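You operate a simulated robot arm through the tools that you are given. There is no shell and no other tool. Be economical: measure what you need, move in short steps, check, and stop when the job is done.

Carry out the task below with a simulated robot arm. There is one attempt and no reset: what you move stays moved.

TASK
Crank the wool back on to its roll and lower the black bar.
Fine: free the white lever to crank and set it to hold again.

It is judged by the outcome, as a careful person would: the job done as asked, and still so three seconds after it is handed in. It fails if anything else is knocked over, pushed out of place, dropped, spilled or broken.

THE ROBOT
A 6-joint arm with a two-finger parallel gripper, fixed in place. Base frame: the origin is at the foot of the arm, x ahead of it, y to its left, z up. Lengths are in m, angles in degrees, forces in N, time in s.
With the tool pointing down near the work surface it reaches from about 0.1 to 0.76 m from the base axis. Its first joint turns from -115.0 to 115.0 degrees. Payload 4.2 kg.
The tool frame sits at the grasp point between the pads (the TCP): z along the fingers, y along the line on which they close. The tips reach 0.023 m beyond it. Largest opening 0.094 m; finger width 0.038, thickness 0.01; the body of the gripper, 0.054 by 0.096 m, starts 0.039 m behind the TCP.
Orientation is told as [roll, pitch, yaw] about the base's x, y, z axes, in that order, counted from this pose: with the fingers straight down and closing along the base's y, the tool's x points along the base's -x, its y along +y and its z along -z.

THE INTERFACE
- The arm moves only by the tool move_arm. Its argument "deltas" is a list of rows, each an object of numbers (a shift or turn left out is 0, a gripper value left out holds the last): "dx", "dy", "dz": the shift along the tool's x, y, z in units of 400 mm (1.0 is 400 mm); "wx", "wy", "wz": the turn, a rotation vector about the tool's x, y, z in units of 180 degrees (1.0 is 180 degrees); "claw": the opening, from 0 (shut) to 1 (fully open). In form: [{"dx": .., "dy": .., "dz": .., "wx": .., "wy": .., "wz": .., "claw": ..}, ...]. A call has 1 to 12 rows; each row is the pose to reach, as a shift and turn from the pose commanded when the call began, along the tool's axes at that moment. A call with a number of a shift or a turn outside -1 to 1 is refused whole. Rows are played at 5 a second. More than 0.05 m and 8.6 degrees between two rows, or a gripper value outside its range, and nothing of the call is played. A pose out of reach is approached as far as the arm can. The call stops where the force on the tool passes 90 N (or 10 N more than at its start, if that is more) or the arm is blocked; 0.2 s more then pass. Each finger travels about 0.108 m/s and halts on what it meets, pressing with about 36 N; the grip force reading is that of the motor and also rises with nothing between the fingers. The clock runs only during rows and for 0.2 s after the last one: add rows that repeat a pose to give the fingers time. The reply holds the time, the measured pose of the TCP, the force on the tool along the base axes, the opening and the grip force, in the units named above and with some noise, and new pictures: "pictures" is both (left out), scene, wrist or none.
- Cameras (640 x 400 px; columns grow to the right, rows downward): "scene" is fixed at [0.2212, -0.5008, 1.1075]; the picture's right is [-0.75, 0.66, 0.00], its down [0.16, 0.19, -0.97] and it looks along [-0.64, -0.73, -0.25] (base axes); focal length 214 px, centre (320, 200). "wrist" rides on the gripper at [0.086, 0.016, -0.074] in the tool frame; the picture's right is [-0.18, 0.98, 0.00], its down [-0.58, -0.11, -0.81] and it looks along [-0.79, -0.15, 0.59] (tool axes); focal length 243 px, centre (320, 200).
- raise_lower(by): slides the trunk up (or, below 0, down) by that many m; the arm rides with it, the base frame stays. It gives what a move gives, with no picture.
- point_at(camera, pixels): for up to 12 pixels [column, row] of the newest picture of that camera ("zoom" is the newest enlarged one), the place [x, y, z] in the base frame of the surface seen there, good to about 0.003 m. The clock stands still meanwhile.
- enlarge(camera, box): a new picture of the part [left, top, right, bottom] of that camera's present view, enlarged. The clock stands still meanwhile.
- hand_in(): hands the job in; it is judged then, once.

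Go step by step. Measure first, check grasps and placings, and put right what went wrong. The budget is 80 turns and 200 pictures, counting those below and the enlarged ones. Unless the task says otherwise, let go and move clear before handing in, and close with one line.

The tools are called after "Request:" as name(argument=value, ...) on one line, values as JSON. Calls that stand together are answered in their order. move_arm: Moves the arm, as the interface text tells. Its arguments: {"type":"object","properties":{"deltas":{"type":"array","items":{"type":"object","properties":{"dx":{"type":"number"},"dy":{"type":"number"},"dz":{"type":"number"},"wx":{"type":"number"},"wy":{"type":"number"},"wz":{"type":"number"},"claw":{"type":"number"}}}},"pictures":{"type":"string","enum":["both","scene","wrist","none"]}},"required":["deltas"]} The other tools are called the same way: raise_lower (by) slides the trunk up or down; point_at (camera, pixels) gives the place of the surface under pixels of a picture; enlarge (camera, box) takes an enlarged picture of a part of a camera's view; hand_in () hands the job in.

At the start:

```text
clock: 0.0
eef_pos: [0.5988, -0.0673, 1.0979]
tcp_rot: [0.0, 0.0, 0.0]
force: [-0.5, -0.3, -0.2]
finger_gap: 0.094
grasp_force: 0.0
trunk travel left (down, up): [-0.625, 0.365]
```

scene: 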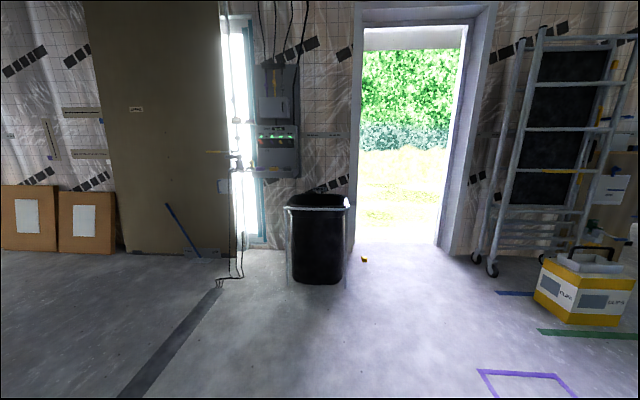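
wrist: 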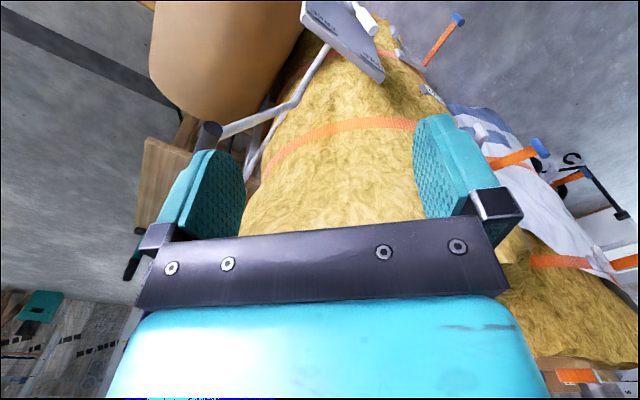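

The scene camera looks away from the work. The wrist picture shows a wool roll, a crank (white rod at ~(290,100)) and a grey plate with a white lever near (365,20). I'll enlarge it and measure.

Request:
enlarge(camera="wrist", box=[120, 0, 440, 200])

Request:
enlarge(camera="wrist", box=[400, 60, 640, 400])

Request:
point_at(camera="wrist", pixels=[[366, 20], [345, 40], [308, 75], [225, 130], [208, 132], [345, 128], [600, 205], [455, 20], [540, 150], [225, 50], [165, 180], [290, 180]])

```text
2.00 times, centred on (280, 100) of wrist
```

zoom: 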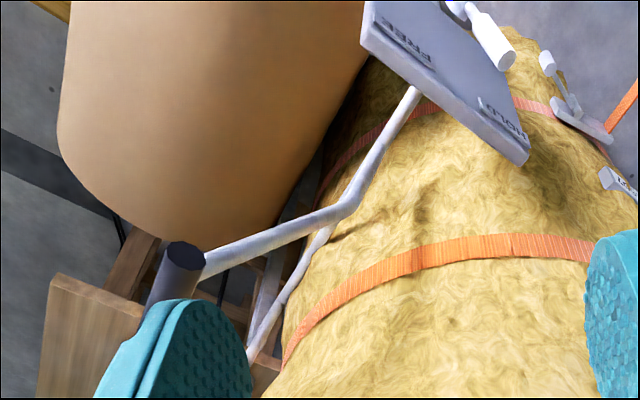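

```text
1.18 times, centred on (520, 230) of wrist
```

zoom: 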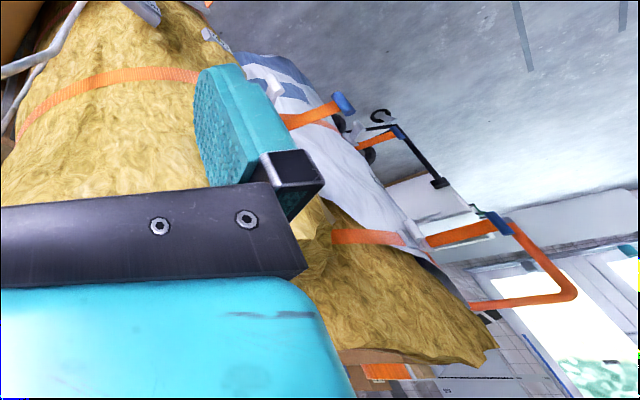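

```text
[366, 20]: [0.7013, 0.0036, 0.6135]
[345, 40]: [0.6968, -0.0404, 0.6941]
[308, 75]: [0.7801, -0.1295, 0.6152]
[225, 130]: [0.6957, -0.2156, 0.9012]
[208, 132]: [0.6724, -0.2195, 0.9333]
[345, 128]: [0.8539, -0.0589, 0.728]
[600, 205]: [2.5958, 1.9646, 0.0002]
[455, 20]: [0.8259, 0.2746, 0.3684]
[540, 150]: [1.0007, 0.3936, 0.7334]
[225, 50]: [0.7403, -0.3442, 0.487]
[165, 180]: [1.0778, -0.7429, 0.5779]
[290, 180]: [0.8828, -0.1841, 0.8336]
```

I see a grey plate labelled FREE/HOLD with a white lever at about (0.70,0.0,0.61), and a white crank with a dark grip at about (0.67,-0.22,0.93). I'll raise the trunk and back off for a wider look.

Request:
raise_lower(by=0.2)

Request:
move_arm(deltas=[{"dx": 0.1}, {"dx": 0.2}, {"dx": 0.3}, {"dx": 0.4}, {"dx": 0.5}, {"dx": 0.55}, {"dx": 0.55}], pictures="wrist")

```text
clock: 2.2
eef_pos: [0.6005, -0.0666, 1.298]
tcp_rot: [0.1, 0.1, 0.1]
force: [0.1, 0.6, -0.1]
finger_gap: 0.0938
grasp_force: 0.1
trunk travel left (down, up): [-0.825, 0.165]
```

```text
clock: 3.8
eef_pos: [0.4394, -0.0553, 1.274]
tcp_rot: [0.1, 0.1, 0.0]
force: [-0.8, -0.2, -0.2]
finger_gap: 0.094
grasp_force: 0.1
out of reach, approached as far as the arm can: row 4, 5, 6, 7
trunk travel left (down, up): [-0.825, 0.165]
```

wrist: 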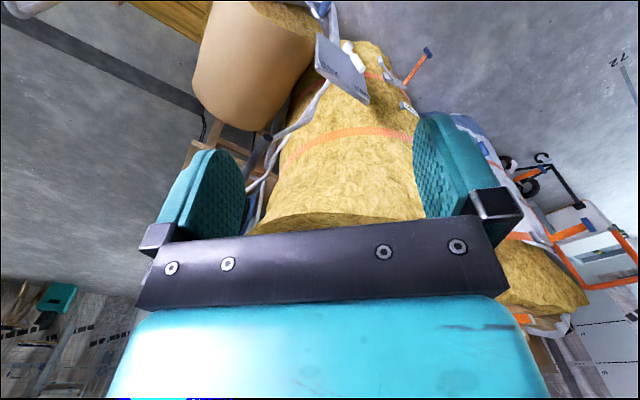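

The view is upside-down (top of picture is nearer the base). I'll tilt the camera to look more straight down and toward the base.

Request:
move_arm(deltas=[{"wy": 0.045, "dx": -0.05}, {"wy": 0.09, "dx": -0.1}, {"wy": 0.135, "dx": -0.15}, {"wy": 0.18, "dx": -0.2}, {"wy": 0.2, "dx": -0.25}, {"wy": 0.2, "dx": -0.25}], pictures="wrist")

```text
clock: 5.2
eef_pos: [0.5368, -0.0608, 1.2749]
tcp_rot: [-0.1, 35.9, 0.0]
force: [-0.1, 0.0, -0.5]
finger_gap: 0.0941
grasp_force: 0.0
out of reach, approached as far as the arm can: row 5, 6
trunk travel left (down, up): [-0.825, 0.165]
```

wrist: 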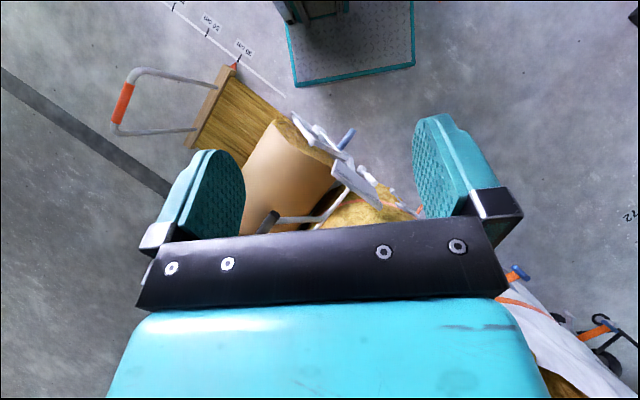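

Now a cart with wool rolls is visible, with the mechanism around (330,170). Enlarging.

Request:
enlarge(camera="wrist", box=[180, 80, 436, 240])

Request:
point_at(camera="wrist", pixels=[[270, 225], [325, 214], [350, 138], [340, 185], [370, 200], [310, 125], [290, 170], [320, 150], [375, 215], [240, 120], [366, 178], [350, 60]])

```text
2.50 times, centred on (308, 160) of wrist
```

zoom: 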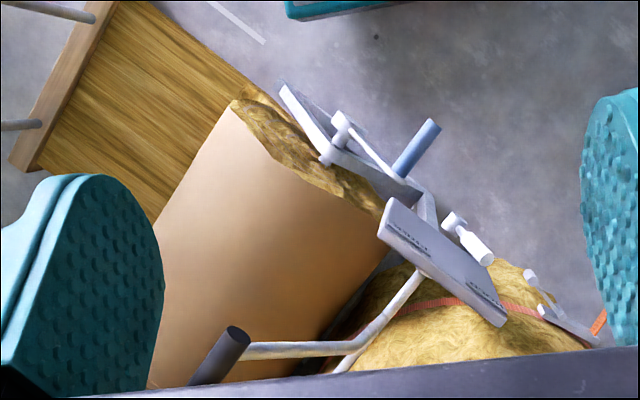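

```text
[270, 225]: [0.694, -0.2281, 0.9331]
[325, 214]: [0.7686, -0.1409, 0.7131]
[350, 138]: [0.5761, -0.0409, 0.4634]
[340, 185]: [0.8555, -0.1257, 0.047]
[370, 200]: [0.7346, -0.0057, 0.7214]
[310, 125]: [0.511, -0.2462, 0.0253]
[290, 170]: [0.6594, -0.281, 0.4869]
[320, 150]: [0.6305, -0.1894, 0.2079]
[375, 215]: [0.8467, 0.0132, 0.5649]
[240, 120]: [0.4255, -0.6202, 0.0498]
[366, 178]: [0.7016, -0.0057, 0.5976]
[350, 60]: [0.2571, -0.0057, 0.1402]
```

I'll go lower, back to fingers-down, for a close look at the mechanism.

Request:
move_arm(deltas=[{"wy": -0.045}, {"wy": -0.09}, {"wy": -0.135}, {"wy": -0.18}, {"wy": -0.2}, {"wy": -0.2}], pictures="none")

Request:
raise_lower(by=-0.25)

Request:
move_arm(deltas=[{"dx": 0.1}, {"dx": 0.2}, {"dx": 0.25}, {"dx": 0.25}], pictures="both")

Request:
enlarge(camera="wrist", box=[160, 0, 480, 200])

```text
clock: 6.6
eef_pos: [0.5365, -0.0596, 1.2745]
tcp_rot: [0.0, -0.1, 0.0]
force: [-1.0, -0.6, 0.2]
finger_gap: 0.0938
grasp_force: 0.1
trunk travel left (down, up): [-0.825, 0.165]
```

```text
clock: 9.2
eef_pos: [0.5369, -0.0599, 1.0257]
tcp_rot: [0.0, 0.0, 0.0]
force: [0.0, 0.1, 0.0]
finger_gap: 0.0941
grasp_force: 0.0
trunk travel left (down, up): [-0.575, 0.415]
```

```text
clock: 10.2
eef_pos: [0.4401, -0.0586, 1.0226]
tcp_rot: [0.0, 0.1, -0.1]
force: [-0.2, 0.3, -1.2]
finger_gap: 0.0941
grasp_force: 0.0
out of reach, approached as far as the arm can: row 3, 4
trunk travel left (down, up): [-0.575, 0.415]
```

scene: 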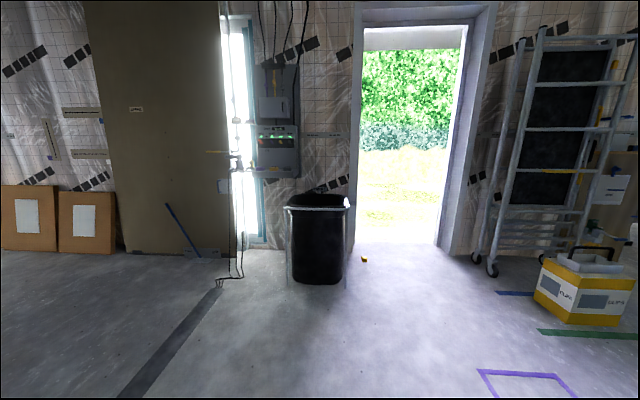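
wrist: 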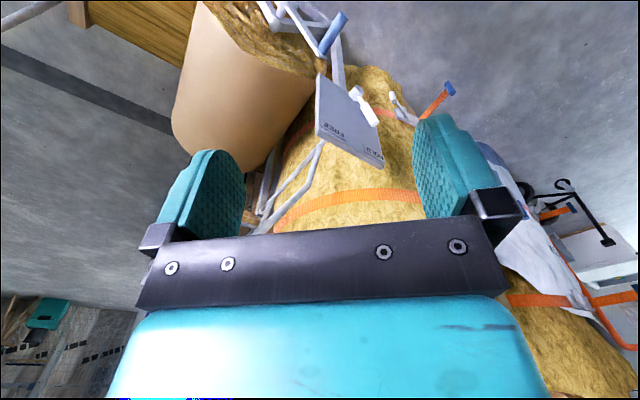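

```text
2.00 times, centred on (320, 100) of wrist
```

zoom: 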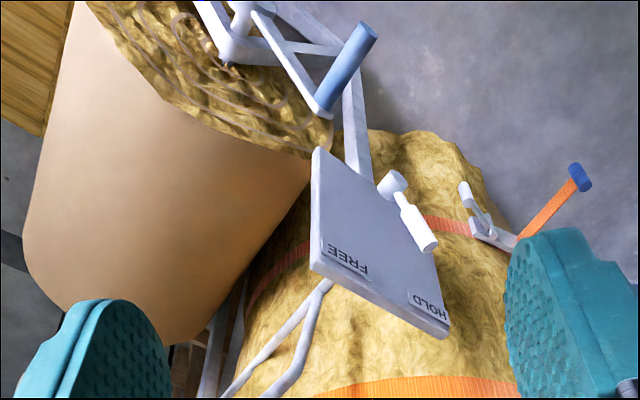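

The mechanism has: FREE/HOLD plate with white lever, a blue-gripped handle (~(330,35)), white arms up to the dark bar. I'll measure these, then look from above with a different tilt.

Request:
point_at(camera="zoom", pixels=[[372, 30], [322, 102], [355, 60], [418, 225], [432, 240], [392, 183], [318, 160], [322, 270], [445, 328], [355, 150], [220, 50], [245, 20]])

Request:
point_at(camera="zoom", pixels=[[325, 285], [285, 375], [310, 340], [230, 385], [480, 235], [465, 190], [580, 178], [530, 230], [200, 180], [210, 70], [280, 120], [400, 145]])

Request:
move_arm(deltas=[{"wy": 0.045}, {"wy": 0.09}, {"wy": 0.135}, {"wy": 0.14}], pictures="wrist")

Request:
enlarge(camera="wrist", box=[160, 0, 480, 240])

```text
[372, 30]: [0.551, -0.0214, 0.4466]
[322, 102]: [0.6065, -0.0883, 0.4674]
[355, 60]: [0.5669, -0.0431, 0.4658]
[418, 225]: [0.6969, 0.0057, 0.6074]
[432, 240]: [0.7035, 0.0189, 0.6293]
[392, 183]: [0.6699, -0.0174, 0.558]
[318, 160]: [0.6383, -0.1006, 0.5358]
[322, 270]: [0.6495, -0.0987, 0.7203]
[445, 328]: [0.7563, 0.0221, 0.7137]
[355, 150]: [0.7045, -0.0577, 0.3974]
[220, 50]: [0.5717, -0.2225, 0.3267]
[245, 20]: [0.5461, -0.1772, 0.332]
```

```text
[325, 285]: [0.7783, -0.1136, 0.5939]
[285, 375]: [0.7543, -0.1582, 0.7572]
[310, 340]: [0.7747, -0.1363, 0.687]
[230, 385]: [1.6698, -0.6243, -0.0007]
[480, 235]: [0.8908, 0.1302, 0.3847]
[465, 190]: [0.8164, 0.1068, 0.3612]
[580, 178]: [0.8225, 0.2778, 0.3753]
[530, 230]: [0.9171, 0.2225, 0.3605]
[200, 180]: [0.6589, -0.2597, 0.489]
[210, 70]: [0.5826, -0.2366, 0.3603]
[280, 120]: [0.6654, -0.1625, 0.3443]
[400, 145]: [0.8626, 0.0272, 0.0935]
```

```text
clock: 11.2
eef_pos: [0.4408, -0.0592, 1.0221]
tcp_rot: [0.0, 25.3, -0.1]
force: [-0.2, -0.1, 0.5]
finger_gap: 0.0939
grasp_force: 0.0
trunk travel left (down, up): [-0.575, 0.415]
```

wrist: 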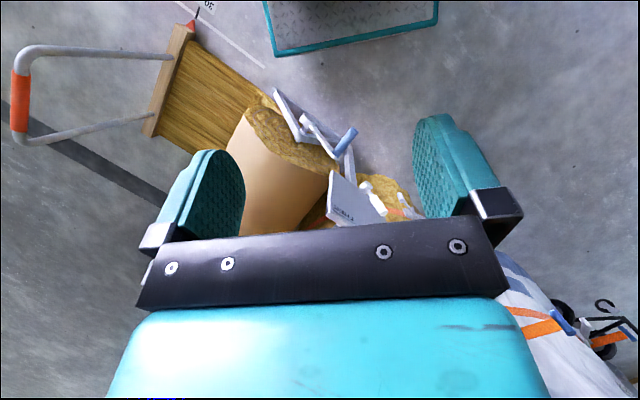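

```text
1.67 times, centred on (320, 120) of wrist
```

zoom: 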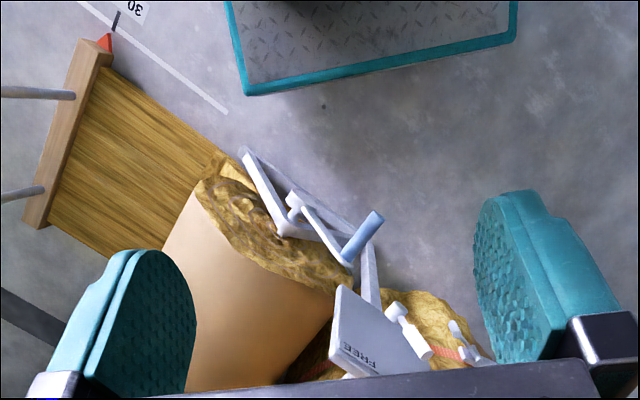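

Now it is clear: the roll lies with its axis pointing toward the robot, a crank with blue grip on its end, the wool pulled out on the floor to the left with a batten, the FREE/HOLD lever plate above, and the black bar raised on white arms. Next I'll look at the bar and the floor side.

Request:
raise_lower(by=0.3)

Request:
move_arm(deltas=[{"wz": 0.045}, {"wz": 0.09}, {"wz": 0.135}, {"wz": 0.18}, {"wz": 0.225}, {"wz": 0.225}], pictures="wrist")

Request:
enlarge(camera="wrist", box=[160, 0, 480, 240])

```text
clock: 14.2
eef_pos: [0.4419, -0.059, 1.3227]
tcp_rot: [-0.1, 25.3, 0.1]
force: [0.2, -0.3, -0.4]
finger_gap: 0.0939
grasp_force: 0.1
trunk travel left (down, up): [-0.875, 0.115]
```

```text
clock: 15.6
eef_pos: [0.4409, -0.0588, 1.3225]
tcp_rot: [-17.0, 18.9, -43.4]
force: [0.6, 0.3, 1.2]
finger_gap: 0.0941
grasp_force: 0.1
trunk travel left (down, up): [-0.875, 0.115]
```

wrist: 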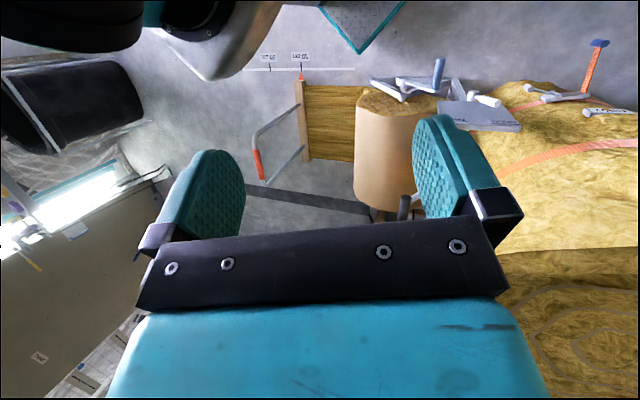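

```text
1.67 times, centred on (320, 120) of wrist
```

zoom: 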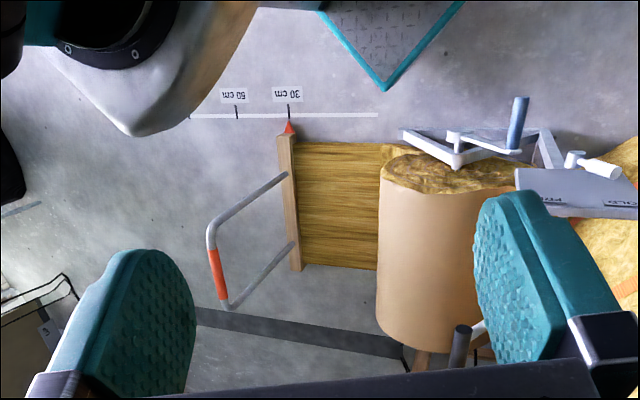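

The ruler on the floor shows the batten pointer at 30 cm. The black bar stands at about (405,205); I'll turn the camera to see it better.

Request:
move_arm(deltas=[{"wy": -0.045}, {"wy": -0.09}, {"wy": -0.135}, {"wy": -0.18}, {"wy": -0.2}, {"wy": -0.2}], pictures="none")

Request:
move_arm(deltas=[{"wz": -0.045}, {"wz": -0.09}, {"wz": -0.09}], pictures="wrist")

Request:
enlarge(camera="wrist", box=[160, 0, 480, 240])

```text
clock: 16.9
eef_pos: [0.4399, -0.0586, 1.3233]
tcp_rot: [-16.7, -15.7, -33.1]
force: [-0.1, 0.3, 0.0]
finger_gap: 0.0939
grasp_force: 0.0
trunk travel left (down, up): [-0.875, 0.115]
```

```text
clock: 17.8
eef_pos: [0.4419, -0.0581, 1.3228]
tcp_rot: [-20.3, -10.4, -17.2]
force: [0.0, -0.2, -0.1]
finger_gap: 0.0939
grasp_force: 0.1
trunk travel left (down, up): [-0.875, 0.115]
```

wrist: 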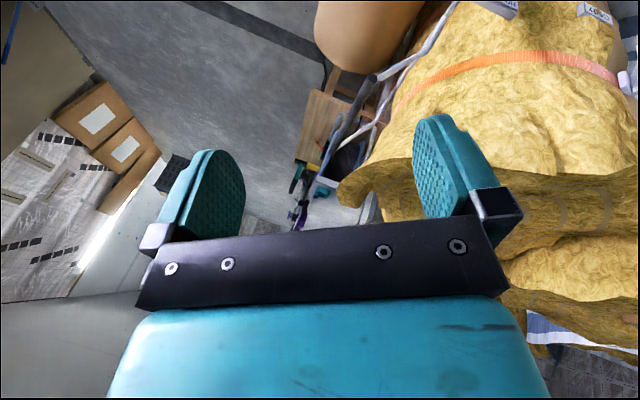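

```text
1.67 times, centred on (320, 120) of wrist
```

zoom: 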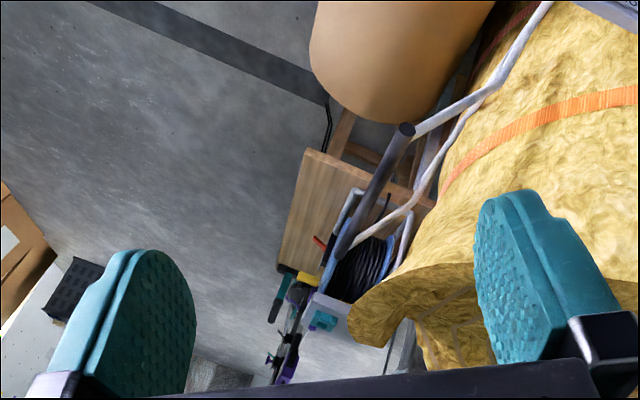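

The black bar is the dark rod spanning the two white bent arms, zoom (405,130)–(340,255). Measuring.

Request:
point_at(camera="zoom", pixels=[[403, 132], [390, 165], [365, 205], [342, 245], [425, 128], [488, 88], [545, 5], [405, 210], [355, 240], [455, 130], [430, 180], [310, 200]])

Request:
point_at(camera="zoom", pixels=[[350, 60], [480, 30], [370, 110], [440, 30], [520, 40], [560, 60], [340, 130], [380, 250], [500, 200], [620, 10]])

Request:
enlarge(camera="wrist", box=[300, 0, 460, 160])

```text
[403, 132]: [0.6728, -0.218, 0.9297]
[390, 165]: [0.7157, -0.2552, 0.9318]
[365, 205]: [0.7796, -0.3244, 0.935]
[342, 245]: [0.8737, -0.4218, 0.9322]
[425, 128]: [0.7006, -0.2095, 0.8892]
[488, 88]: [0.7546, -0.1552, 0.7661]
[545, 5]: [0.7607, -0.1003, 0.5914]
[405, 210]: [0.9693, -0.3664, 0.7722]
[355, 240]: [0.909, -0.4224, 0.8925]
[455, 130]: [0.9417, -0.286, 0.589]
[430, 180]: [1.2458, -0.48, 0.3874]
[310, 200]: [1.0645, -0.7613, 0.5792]
```

```text
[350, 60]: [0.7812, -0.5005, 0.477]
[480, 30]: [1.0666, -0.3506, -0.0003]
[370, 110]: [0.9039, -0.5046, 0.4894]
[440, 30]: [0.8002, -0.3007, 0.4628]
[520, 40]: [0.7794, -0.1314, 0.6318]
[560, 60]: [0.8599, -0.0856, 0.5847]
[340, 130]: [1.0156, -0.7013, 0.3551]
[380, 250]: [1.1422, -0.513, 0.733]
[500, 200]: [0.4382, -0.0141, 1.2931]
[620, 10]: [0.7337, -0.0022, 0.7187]
```

```text
2.50 times, centred on (380, 80) of wrist
```

zoom: 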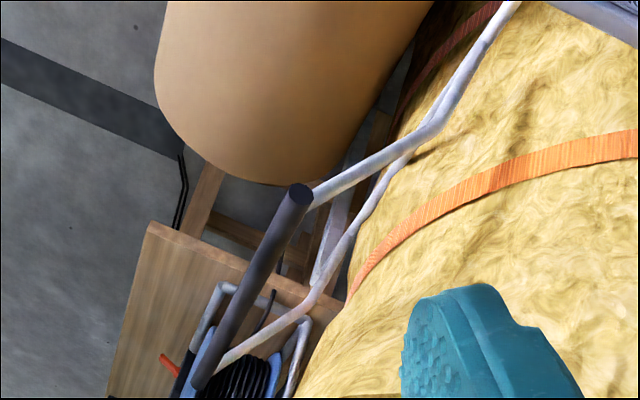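

Bar is horizontal at z≈0.93, raised on bent arms pivoting to the right of the roll. Plate faces the direction (-0.72,0.69). First the lever: I'll orient the tool to face the plate (yaw −43.8°, pitched 30°) and approach from in front.

Request:
move_arm(deltas=[{"wx": -0.0117, "wy": -0.0161, "wz": 0.0312}, {"wx": -0.0234, "wy": -0.0323, "wz": 0.0624}, {"wx": -0.0352, "wy": -0.0484, "wz": 0.0937}, {"wx": -0.0469, "wy": -0.0646, "wz": 0.1249}, {"wx": -0.0586, "wy": -0.0807, "wz": 0.1561}, {"wx": -0.0586, "wy": -0.0807, "wz": 0.1561}], pictures="none")

Request:
move_arm(deltas=[{"dx": 0.016, "dy": 0.106, "dz": -0.009}, {"dx": 0.032, "dy": 0.212, "dz": -0.018}, {"dx": 0.048, "dy": 0.318, "dz": -0.027}, {"dx": 0.064, "dy": 0.424, "dz": -0.036}, {"dx": 0.079, "dy": 0.529, "dz": -0.046}, {"dx": 0.079, "dy": 0.529, "dz": -0.046}], pictures="none")

Request:
raise_lower(by=-0.4)

Request:
move_arm(deltas=[{"dx": 0}], pictures="wrist")

Request:
enlarge(camera="wrist", box=[160, 0, 480, 240])

```text
clock: 19.1
eef_pos: [0.4437, -0.0558, 1.3181]
tcp_rot: [-0.1, -30.1, -44.0]
force: [0.1, -0.8, -1.1]
finger_gap: 0.094
grasp_force: 0.0
out of reach, approached as far as the arm can: row 5, 6
trunk travel left (down, up): [-0.875, 0.115]
```

```text
clock: 20.6
eef_pos: [0.5648, 0.1233, 1.3202]
tcp_rot: [0.0, -30.0, -43.9]
force: [0.4, 0.1, -0.2]
finger_gap: 0.0939
grasp_force: 0.0
trunk travel left (down, up): [-0.875, 0.115]
```

```text
clock: 24.4
eef_pos: [0.5645, 0.123, 0.9193]
tcp_rot: [0.0, -30.0, -44.0]
force: [-0.1, -0.9, 0.3]
finger_gap: 0.094
grasp_force: 0.0
trunk travel left (down, up): [-0.475, 0.515]
```

```text
clock: 24.8
eef_pos: [0.5647, 0.1229, 0.9204]
tcp_rot: [0.1, -30.1, -44.0]
force: [0.3, -0.5, -0.9]
finger_gap: 0.0941
grasp_force: 0.0
trunk travel left (down, up): [-0.475, 0.515]
```

wrist: 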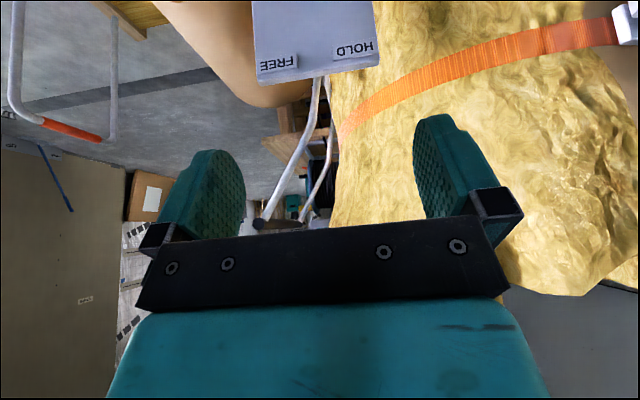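

```text
1.67 times, centred on (320, 120) of wrist
```

zoom: 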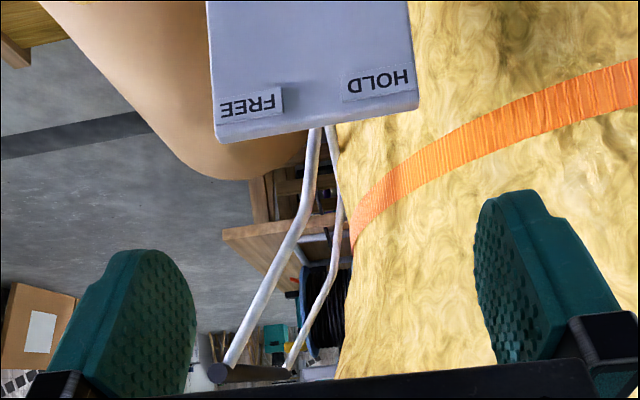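

The view faces the plate squarely. I'll measure a few arm points, then lower to see the lever.

Request:
point_at(camera="zoom", pixels=[[318, 140], [308, 190], [285, 250], [235, 355], [218, 373], [250, 105], [375, 82], [215, 130], [417, 100], [335, 170], [180, 150], [230, 165]])

Request:
raise_lower(by=-0.15)

Request:
move_arm(deltas=[{"dx": 0.06, "dz": -0.1}, {"dx": 0.1, "dz": -0.2}, {"dx": 0.1, "dz": -0.2}], pictures="wrist")

Request:
enlarge(camera="wrist", box=[160, 0, 480, 240])

```text
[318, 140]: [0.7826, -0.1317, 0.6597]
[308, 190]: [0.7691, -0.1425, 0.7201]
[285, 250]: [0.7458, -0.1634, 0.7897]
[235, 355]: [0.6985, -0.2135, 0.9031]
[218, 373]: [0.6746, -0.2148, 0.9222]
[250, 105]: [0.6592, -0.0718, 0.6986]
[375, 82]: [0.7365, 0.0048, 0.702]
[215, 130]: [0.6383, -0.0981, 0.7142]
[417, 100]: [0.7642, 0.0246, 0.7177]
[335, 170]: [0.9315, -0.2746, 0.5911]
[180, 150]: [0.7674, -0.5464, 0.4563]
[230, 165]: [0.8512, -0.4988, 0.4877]
```

```text
clock: 26.5
eef_pos: [0.564, 0.1232, 0.7699]
tcp_rot: [0.1, -30.1, -43.9]
force: [0.0, 0.0, 0.3]
finger_gap: 0.094
grasp_force: 0.0
trunk travel left (down, up): [-0.325, 0.665]
```

```text
clock: 27.3
eef_pos: [0.5099, 0.1769, 0.8178]
tcp_rot: [0.0, -30.2, -43.9]
force: [0.1, 0.3, -0.8]
finger_gap: 0.094
grasp_force: 0.0
trunk travel left (down, up): [-0.325, 0.665]
```

wrist: 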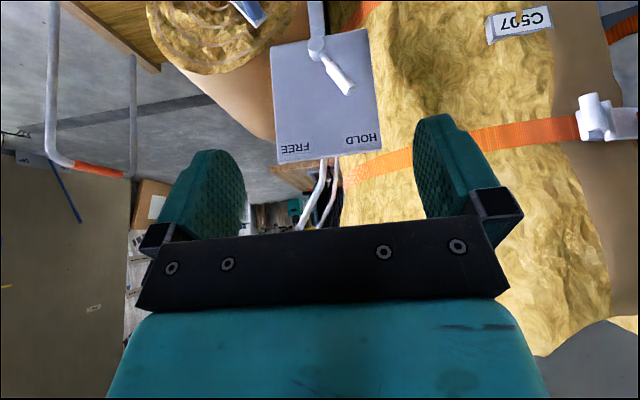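

```text
1.67 times, centred on (320, 120) of wrist
```

zoom: 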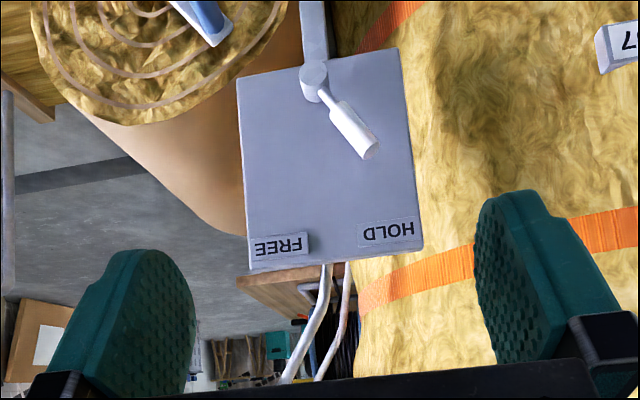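

Lever pivot at zoom (315,80), white grip (335,105)–(370,150), pointing to HOLD. Measuring.

Request:
point_at(camera="zoom", pixels=[[313, 75], [320, 95], [335, 110], [350, 130], [368, 150], [260, 150], [390, 150], [280, 200], [222, 38], [205, 15], [180, 5], [275, 244]])

Request:
enlarge(camera="wrist", box=[260, 0, 400, 105])

```text
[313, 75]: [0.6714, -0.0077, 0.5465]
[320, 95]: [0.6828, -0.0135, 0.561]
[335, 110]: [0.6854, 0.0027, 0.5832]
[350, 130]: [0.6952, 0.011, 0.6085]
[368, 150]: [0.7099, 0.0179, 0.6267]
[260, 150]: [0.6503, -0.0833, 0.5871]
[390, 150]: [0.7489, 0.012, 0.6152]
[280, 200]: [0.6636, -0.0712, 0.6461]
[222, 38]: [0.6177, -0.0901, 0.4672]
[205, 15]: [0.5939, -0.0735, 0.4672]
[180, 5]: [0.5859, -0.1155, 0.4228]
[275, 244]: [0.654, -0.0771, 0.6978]
```

```text
3.81 times, centred on (330, 52) of wrist
```

zoom: 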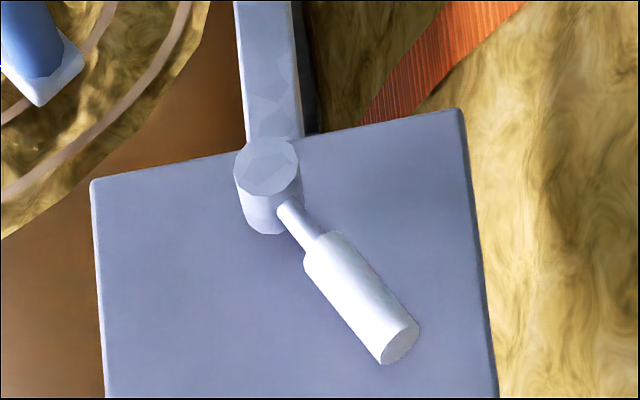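

Plate face at n≈−0.530, lever grip axis at n≈−0.504 (n along (−.72,.69)), leaning ~29° toward HOLD. I'll straddle the grip with a 6 cm opening, approaching along the fingers; stop short first.

Request:
move_arm(deltas=[{"dx": -0.09, "dy": 0.01, "claw": 0.64}, {"dx": -0.18, "dy": 0.02}, {"dx": -0.27, "dy": 0.0285}, {"dx": -0.27, "dy": 0.0285, "dz": 0.12}, {"dx": -0.27, "dy": 0.0285, "dz": 0.24}, {"dx": -0.27, "dy": 0.0285, "dz": 0.36}, {"dx": -0.27, "dy": 0.0285, "dz": 0.48}, {"dx": -0.27, "dy": 0.0285, "dz": 0.58}, {"dx": -0.27, "dy": 0.0285, "dz": 0.58}], pictures="wrist")

```text
clock: 29.3
eef_pos: [0.6695, 0.0363, 0.6725]
tcp_rot: [0.1, -30.1, -43.9]
force: [0.9, -0.9, 0.6]
finger_gap: 0.0601
grasp_force: 0.0
trunk travel left (down, up): [-0.325, 0.665]
```

wrist: 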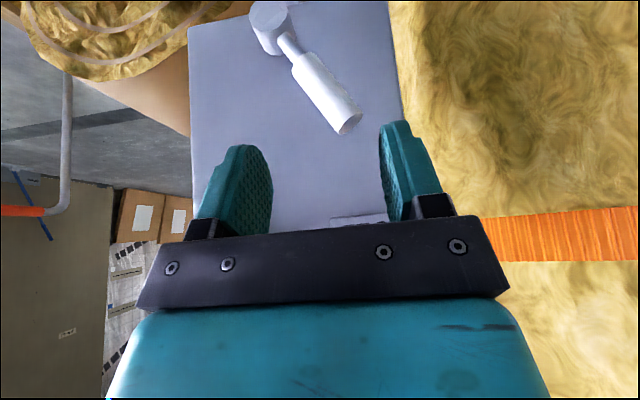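

Lever tip (345,125) is between the fingers. Advancing 6 cm to straddle.

Request:
move_arm(deltas=[{"dz": 0.05}, {"dz": 0.1}, {"dz": 0.15}, {"dz": 0.15}], pictures="wrist")

```text
clock: 30.3
eef_pos: [0.6908, 0.0149, 0.6215]
tcp_rot: [0.1, -30.1, -43.9]
force: [0.3, -0.4, -0.9]
finger_gap: 0.0602
grasp_force: 0.0
trunk travel left (down, up): [-0.325, 0.665]
```

wrist: 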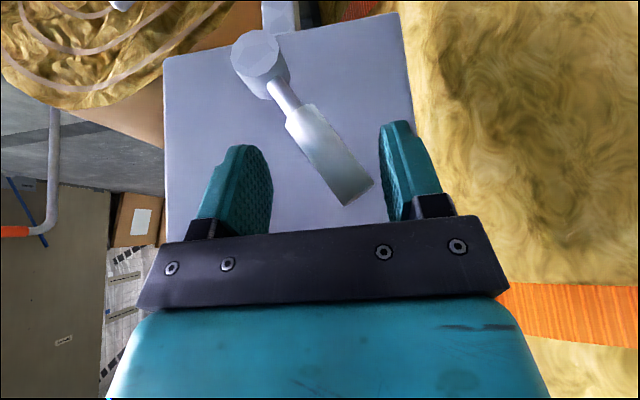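

The fingers straddle the grip. Pushing toward FREE (−y tool) by 8 cm.

Request:
move_arm(deltas=[{"dy": -0.03}, {"dy": -0.06}, {"dy": -0.09}, {"dy": -0.12}, {"dy": -0.15}, {"dy": -0.18}, {"dy": -0.205}, {"dy": -0.205}], pictures="wrist")

```text
clock: 32.1
eef_pos: [0.635, -0.0425, 0.6202]
tcp_rot: [0.1, -30.2, -43.8]
force: [0.3, 0.3, -0.2]
finger_gap: 0.0606
grasp_force: 0.0
trunk travel left (down, up): [-0.325, 0.665]
```

wrist: 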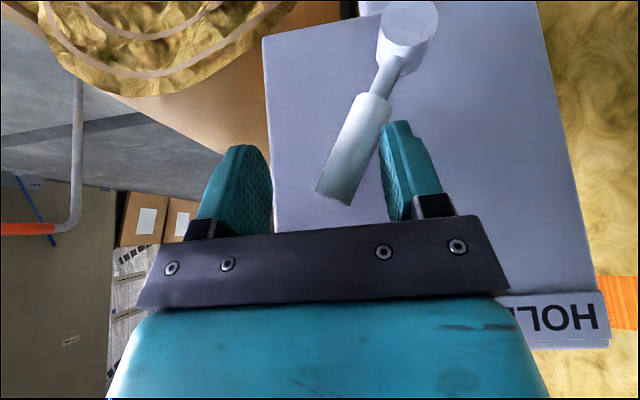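

Lever is only about 21° past vertical and no stop is felt; push a bit more.

Request:
move_arm(deltas=[{"dy": -0.02}, {"dy": -0.04}, {"dy": -0.06}, {"dy": -0.075}, {"dy": -0.075}], pictures="wrist")

```text
clock: 33.3
eef_pos: [0.6209, -0.0559, 0.6238]
tcp_rot: [1.9, -30.0, -43.8]
force: [35.2, 61.5, 14.0]
finger_gap: 0.0908
grasp_force: 34.2
trunk travel left (down, up): [-0.325, 0.665]
```

wrist: 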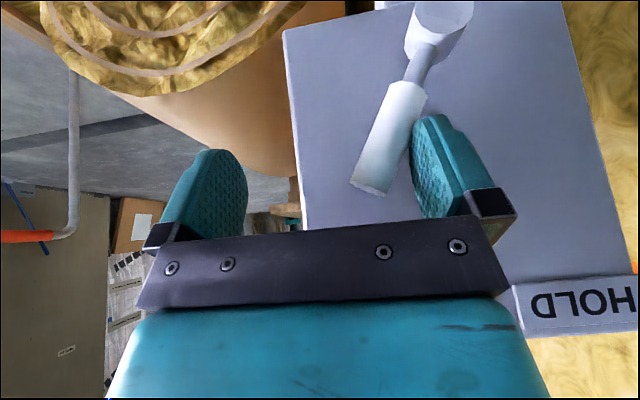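

The lever hit its stop at FREE (61 N, fingers spread). I'll back off, retract and check.

Request:
move_arm(deltas=[{"dy": 0.03, "claw": 1}, {"dy": 0.06}, {"dy": 0.08}, {"dy": 0.08, "dz": -0.1}, {"dy": 0.08, "dz": -0.2}, {"dy": 0.08, "dz": -0.3}, {"dy": 0.08, "dz": -0.42}, {"dy": 0.08, "dz": -0.54}, {"dy": 0.08, "dz": -0.66}, {"dy": 0.08, "dz": -0.66}], pictures="wrist")

Request:
enlarge(camera="wrist", box=[160, 0, 480, 240])

```text
clock: 35.5
eef_pos: [0.5395, 0.0522, 0.8492]
tcp_rot: [0.1, -30.1, -43.9]
force: [-0.2, -0.3, 0.6]
finger_gap: 0.0941
grasp_force: 0.1
trunk travel left (down, up): [-0.325, 0.665]
```

wrist: 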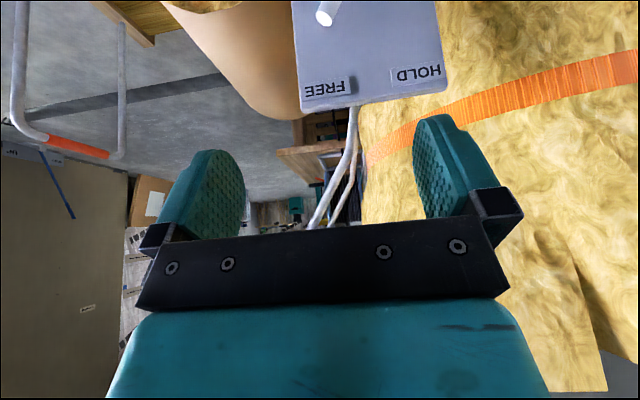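

```text
1.67 times, centred on (320, 120) of wrist
```

zoom: 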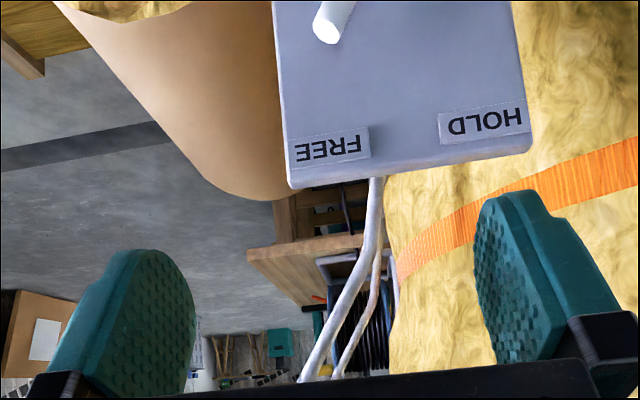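

Lever now points at FREE. Next, view the crank: lower the trunk and back off.

Request:
move_arm(deltas=[{"dx": 0.07, "dy": -0.07, "dz": -0.04}, {"dx": 0.14, "dy": -0.14, "dz": -0.08}, {"dx": 0.2165, "dy": -0.2, "dz": -0.125}, {"dx": 0.2165, "dy": -0.2, "dz": -0.125}], pictures="none")

Request:
raise_lower(by=-0.18)

Request:
move_arm(deltas=[{"dx": 0}], pictures="wrist")

Request:
enlarge(camera="wrist", box=[160, 0, 480, 240])

```text
clock: 36.5
eef_pos: [0.4097, 0.063, 0.8494]
tcp_rot: [0.1, -30.1, -44.1]
force: [1.3, 0.7, -0.2]
finger_gap: 0.094
grasp_force: 0.1
trunk travel left (down, up): [-0.325, 0.665]
```

```text
clock: 38.5
eef_pos: [0.4109, 0.0622, 0.6682]
tcp_rot: [0.1, -30.1, -43.8]
force: [-0.4, 1.0, 0.1]
finger_gap: 0.094
grasp_force: 0.1
trunk travel left (down, up): [-0.145, 0.845]
```

```text
clock: 38.9
eef_pos: [0.4112, 0.063, 0.6687]
tcp_rot: [0.1, -30.1, -43.8]
force: [0.4, -0.4, -0.5]
finger_gap: 0.0942
grasp_force: 0.0
trunk travel left (down, up): [-0.145, 0.845]
```

wrist: 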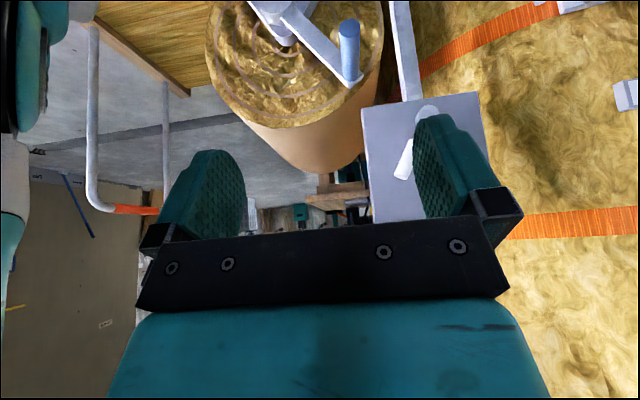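

```text
1.67 times, centred on (320, 120) of wrist
```

zoom: 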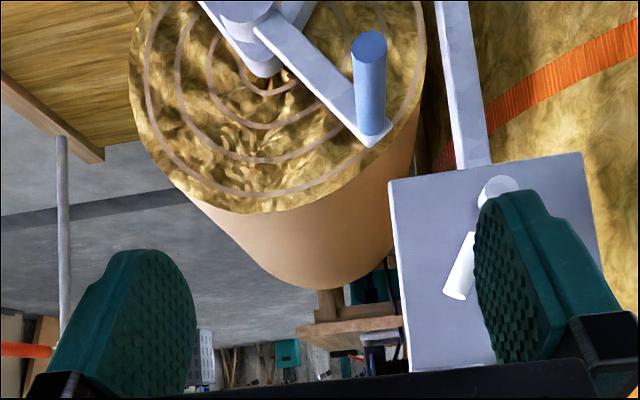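

The crank is plainly in view: hub near zoom (250,10), arm to (370,140), blue handle (370,50)–(370,130). Measuring.

Request:
point_at(camera="zoom", pixels=[[369, 45], [369, 60], [370, 90], [371, 122], [372, 142], [330, 90], [285, 40], [250, 12], [243, 5], [265, 60], [350, 180], [200, 200]])

Request:
enlarge(camera="wrist", box=[200, 0, 400, 120])

```text
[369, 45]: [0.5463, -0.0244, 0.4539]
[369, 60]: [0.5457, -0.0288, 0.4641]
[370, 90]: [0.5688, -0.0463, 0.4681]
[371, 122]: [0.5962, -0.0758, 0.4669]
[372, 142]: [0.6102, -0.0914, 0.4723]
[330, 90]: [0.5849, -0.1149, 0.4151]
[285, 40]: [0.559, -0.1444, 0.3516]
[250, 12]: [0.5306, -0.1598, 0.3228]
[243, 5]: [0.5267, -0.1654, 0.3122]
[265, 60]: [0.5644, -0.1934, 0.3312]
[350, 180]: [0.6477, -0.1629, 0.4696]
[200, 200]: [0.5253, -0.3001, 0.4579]
```

```text
3.20 times, centred on (300, 60) of wrist
```

zoom: 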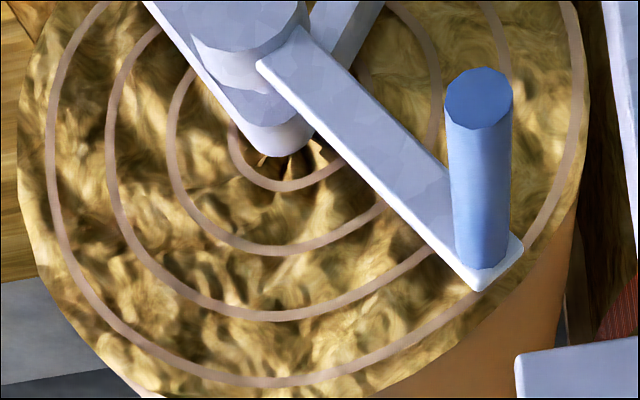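

Crank geometry: hub ≈ (u .248, z .305), handle at radius .186, 53° above horizontal, handle n from −.411 to −.483. Moving in to straddle the handle, pausing before it.

Request:
move_arm(deltas=[{"dx": -0.06, "dy": 0.04, "claw": 0.8}, {"dx": -0.125, "dy": 0.076}, {"dx": -0.125, "dy": 0.076, "dz": 0.12}, {"dx": -0.125, "dy": 0.076, "dz": 0.24}, {"dx": -0.125, "dy": 0.076, "dz": 0.36}, {"dx": -0.125, "dy": 0.076, "dz": 0.48}, {"dx": -0.125, "dy": 0.076, "dz": 0.55}, {"dx": -0.125, "dy": 0.076, "dz": 0.55}], pictures="wrist")

Request:
point_at(camera="wrist", pixels=[[320, 150], [318, 120], [320, 100], [245, 50], [200, 30]])

```text
clock: 40.7
eef_pos: [0.5426, -0.0197, 0.5009]
tcp_rot: [0.2, -30.0, -43.9]
force: [0.6, 1.0, 0.5]
finger_gap: 0.0755
grasp_force: 0.0
trunk travel left (down, up): [-0.145, 0.845]
```

wrist: 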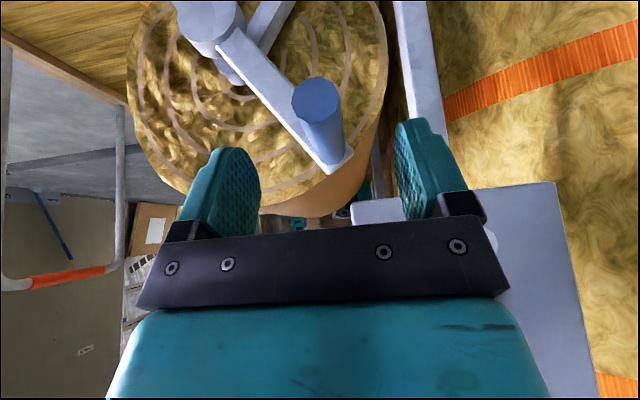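

```text
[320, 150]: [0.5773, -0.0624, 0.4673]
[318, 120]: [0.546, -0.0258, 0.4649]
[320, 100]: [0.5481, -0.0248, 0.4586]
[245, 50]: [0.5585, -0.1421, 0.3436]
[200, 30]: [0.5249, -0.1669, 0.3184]
```

Handle sits centred between the fingers (px 320). I'll refine the hub centre and then close on the handle.

Request:
point_at(camera="wrist", pixels=[[207, 25], [207, 46], [183, 15], [232, 25], [207, 6], [230, 8], [310, 88], [305, 120], [335, 95]])

Request:
move_arm(deltas=[{"dz": 0.05}, {"dz": 0.1}, {"dz": 0.142}, {"dz": 0.142, "claw": 0.1}, {"dz": 0.142, "claw": 0.1}, {"dz": 0.142, "claw": 0.1}, {"dz": 0.142, "claw": 0.1}], pictures="wrist")

```text
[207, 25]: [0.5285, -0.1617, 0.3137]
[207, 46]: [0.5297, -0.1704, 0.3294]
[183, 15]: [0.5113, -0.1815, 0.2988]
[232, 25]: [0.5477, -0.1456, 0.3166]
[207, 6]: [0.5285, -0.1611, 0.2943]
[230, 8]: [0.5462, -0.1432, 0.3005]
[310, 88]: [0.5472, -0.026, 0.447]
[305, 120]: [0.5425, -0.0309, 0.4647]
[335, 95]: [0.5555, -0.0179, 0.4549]
```

```text
clock: 42.3
eef_pos: [0.5625, -0.0412, 0.4535]
tcp_rot: [0.1, -30.2, -44.0]
force: [2.4, 3.7, -0.7]
finger_gap: 0.0264
grasp_force: 45.8
trunk travel left (down, up): [-0.145, 0.845]
```

wrist: 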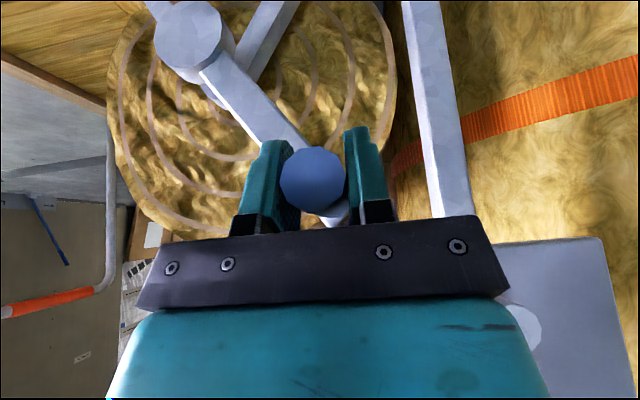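

Handle gripped (gap 26 mm). The whole hub face shows at (188,35); measuring its centre.

Request:
point_at(camera="wrist", pixels=[[188, 35], [188, 10], [188, 60], [160, 35], [216, 35], [312, 180], [70, 70], [110, 130], [110, 250]])

```text
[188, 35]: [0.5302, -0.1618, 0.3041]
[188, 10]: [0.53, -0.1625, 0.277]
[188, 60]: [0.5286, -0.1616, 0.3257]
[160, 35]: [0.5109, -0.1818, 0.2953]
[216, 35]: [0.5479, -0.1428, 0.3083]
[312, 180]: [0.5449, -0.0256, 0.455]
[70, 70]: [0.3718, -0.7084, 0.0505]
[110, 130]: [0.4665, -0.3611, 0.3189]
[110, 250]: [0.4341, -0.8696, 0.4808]
```

Hub at (u .250, z .302); crank radius .187, handle now at 54°. First a 15° test in the winding direction (over the top toward the paid-out wool side).

Request:
move_arm(deltas=[{"dx": -0.011, "dy": -0.0334, "dz": -0.0191}, {"dx": -0.0208, "dy": -0.0692, "dz": -0.036}, {"dx": -0.0289, "dy": -0.1066, "dz": -0.05}, {"dx": -0.0289, "dy": -0.1066, "dz": -0.05}], pictures="wrist")

Request:
point_at(camera="wrist", pixels=[[188, 35], [312, 180], [70, 70]])

```text
clock: 43.3
eef_pos: [0.5341, -0.0722, 0.4777]
tcp_rot: [0.3, -30.1, -43.9]
force: [-1.0, 16.9, 12.2]
finger_gap: 0.0264
grasp_force: 44.9
trunk travel left (down, up): [-0.145, 0.845]
```

wrist: 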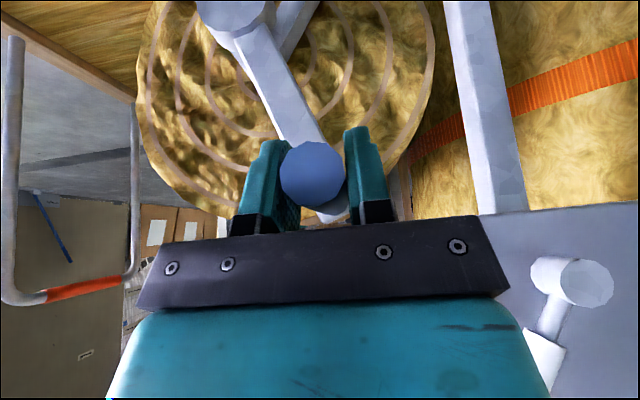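

```text
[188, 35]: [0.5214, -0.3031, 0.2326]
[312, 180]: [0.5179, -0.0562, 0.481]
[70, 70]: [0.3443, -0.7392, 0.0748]
```

The crank turns freely (17 N). Continuing from 69° to 119°.

Request:
move_arm(deltas=[{"dx": -0.0065, "dy": -0.0387, "dz": -0.0112}, {"dx": -0.0112, "dy": -0.0784, "dz": -0.0194}, {"dx": -0.0142, "dy": -0.1187, "dz": -0.0247}, {"dx": -0.0155, "dy": -0.1594, "dz": -0.0268}, {"dx": -0.015, "dy": -0.2002, "dz": -0.0259}, {"dx": -0.0126, "dy": -0.2407, "dz": -0.0219}, {"dx": -0.0086, "dy": -0.2806, "dz": -0.0149}, {"dx": -0.0028, "dy": -0.3198, "dz": -0.0048}, {"dx": 0.0047, "dy": -0.3577, "dz": 0.0081}, {"dx": 0.0138, "dy": -0.3942, "dz": 0.0239}, {"dx": 0.0138, "dy": -0.3942, "dz": 0.0239}], pictures="wrist")

Request:
point_at(camera="wrist", pixels=[[312, 180], [70, 70], [100, 50]])

```text
clock: 45.0
eef_pos: [0.5229, -0.1367, 0.5155]
tcp_rot: [0.6, -28.3, -43.7]
force: [-28.3, 32.7, 20.1]
finger_gap: 0.026
grasp_force: 45.0
out of reach, approached as far as the arm can: row 1, 2, 3, 4, 5, 6, 7, 8
trunk travel left (down, up): [-0.145, 0.845]
stopped in row 8: the force on the tool passed its limit (the readings are from after the stop); the commanded pose is now the measured one
```

wrist: 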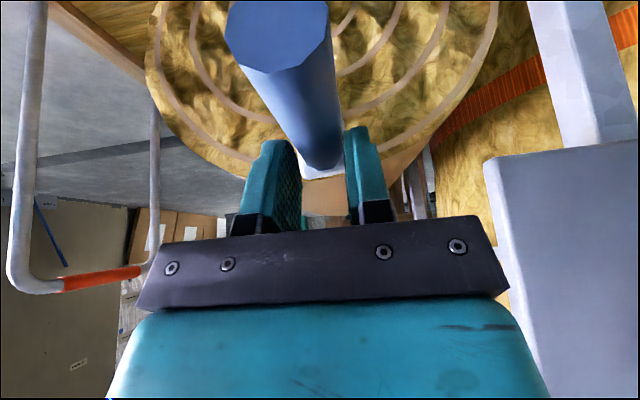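

```text
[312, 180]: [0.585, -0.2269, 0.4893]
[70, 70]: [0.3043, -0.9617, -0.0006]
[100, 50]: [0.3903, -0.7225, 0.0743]
```

The arm hit its inner reach limit with the trunk this low (TCP slid along the handle). I'll release, lift off with the trunk, and work with a higher trunk and lower arm.

Request:
move_arm(deltas=[{"claw": 1}, {"claw": 1}, {"claw": 1}, {"claw": 1}], pictures="none")

Request:
raise_lower(by=0.38)

Request:
move_arm(deltas=[{"dx": 0}], pictures="wrist")

```text
clock: 46.0
eef_pos: [0.5251, -0.139, 0.5134]
tcp_rot: [0.4, -28.7, -43.7]
force: [-0.2, 0.6, 0.1]
finger_gap: 0.094
grasp_force: 0.0
trunk travel left (down, up): [-0.145, 0.845]
```

```text
clock: 49.7
eef_pos: [0.5251, -0.1379, 0.8945]
tcp_rot: [0.5, -28.6, -43.7]
force: [-0.3, -0.2, -0.4]
finger_gap: 0.0938
grasp_force: 0.1
trunk travel left (down, up): [-0.525, 0.465]
```

```text
clock: 50.1
eef_pos: [0.5257, -0.1402, 0.8946]
tcp_rot: [0.5, -28.6, -43.6]
force: [0.3, -0.2, 0.1]
finger_gap: 0.094
grasp_force: 0.0
trunk travel left (down, up): [-0.525, 0.465]
```

wrist: 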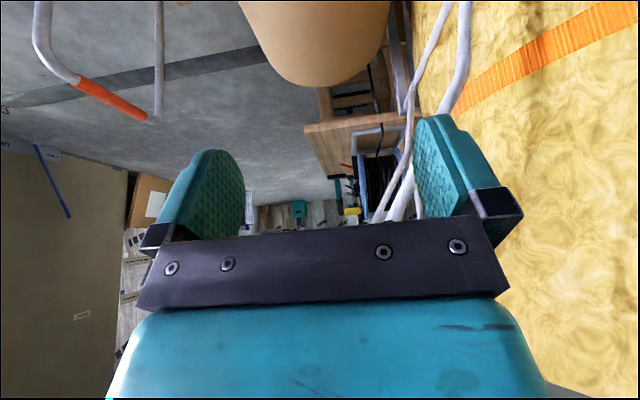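

Moving outward and down to look at the crank and the batten.

Request:
move_arm(deltas=[{"dx": 0.086, "dz": 0.046}, {"dx": 0.173, "dz": 0.093}, {"dx": 0.26, "dz": 0.139}, {"dx": 0.346, "dz": 0.186}, {"dx": 0.432, "dz": 0.232}, {"dx": 0.519, "dz": 0.279}, {"dx": 0.605, "dz": 0.325}, {"dx": 0.605, "dz": 0.325}], pictures="wrist")

Request:
enlarge(camera="wrist", box=[100, 0, 420, 200])

```text
clock: 51.9
eef_pos: [0.4484, 0.0003, 0.6323]
tcp_rot: [0.5, -28.7, -43.6]
force: [0.4, 0.1, 0.7]
finger_gap: 0.0939
grasp_force: 0.1
out of reach, approached as far as the arm can: row 1, 2, 3, 4, 5, 6, 7, 8
trunk travel left (down, up): [-0.525, 0.465]
```

wrist: 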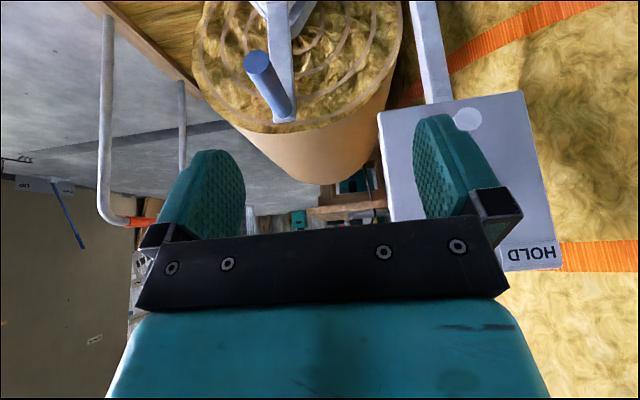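

```text
2.00 times, centred on (260, 100) of wrist
```

zoom: 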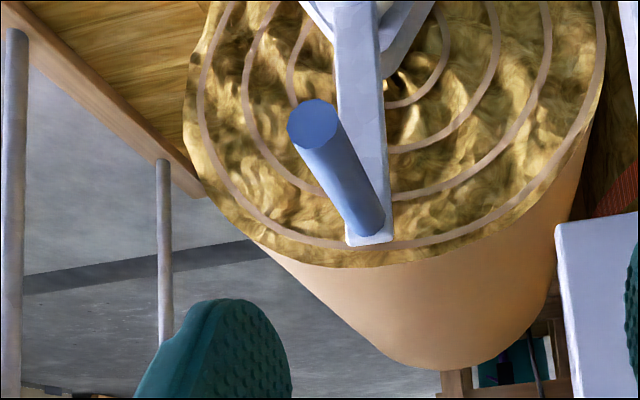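

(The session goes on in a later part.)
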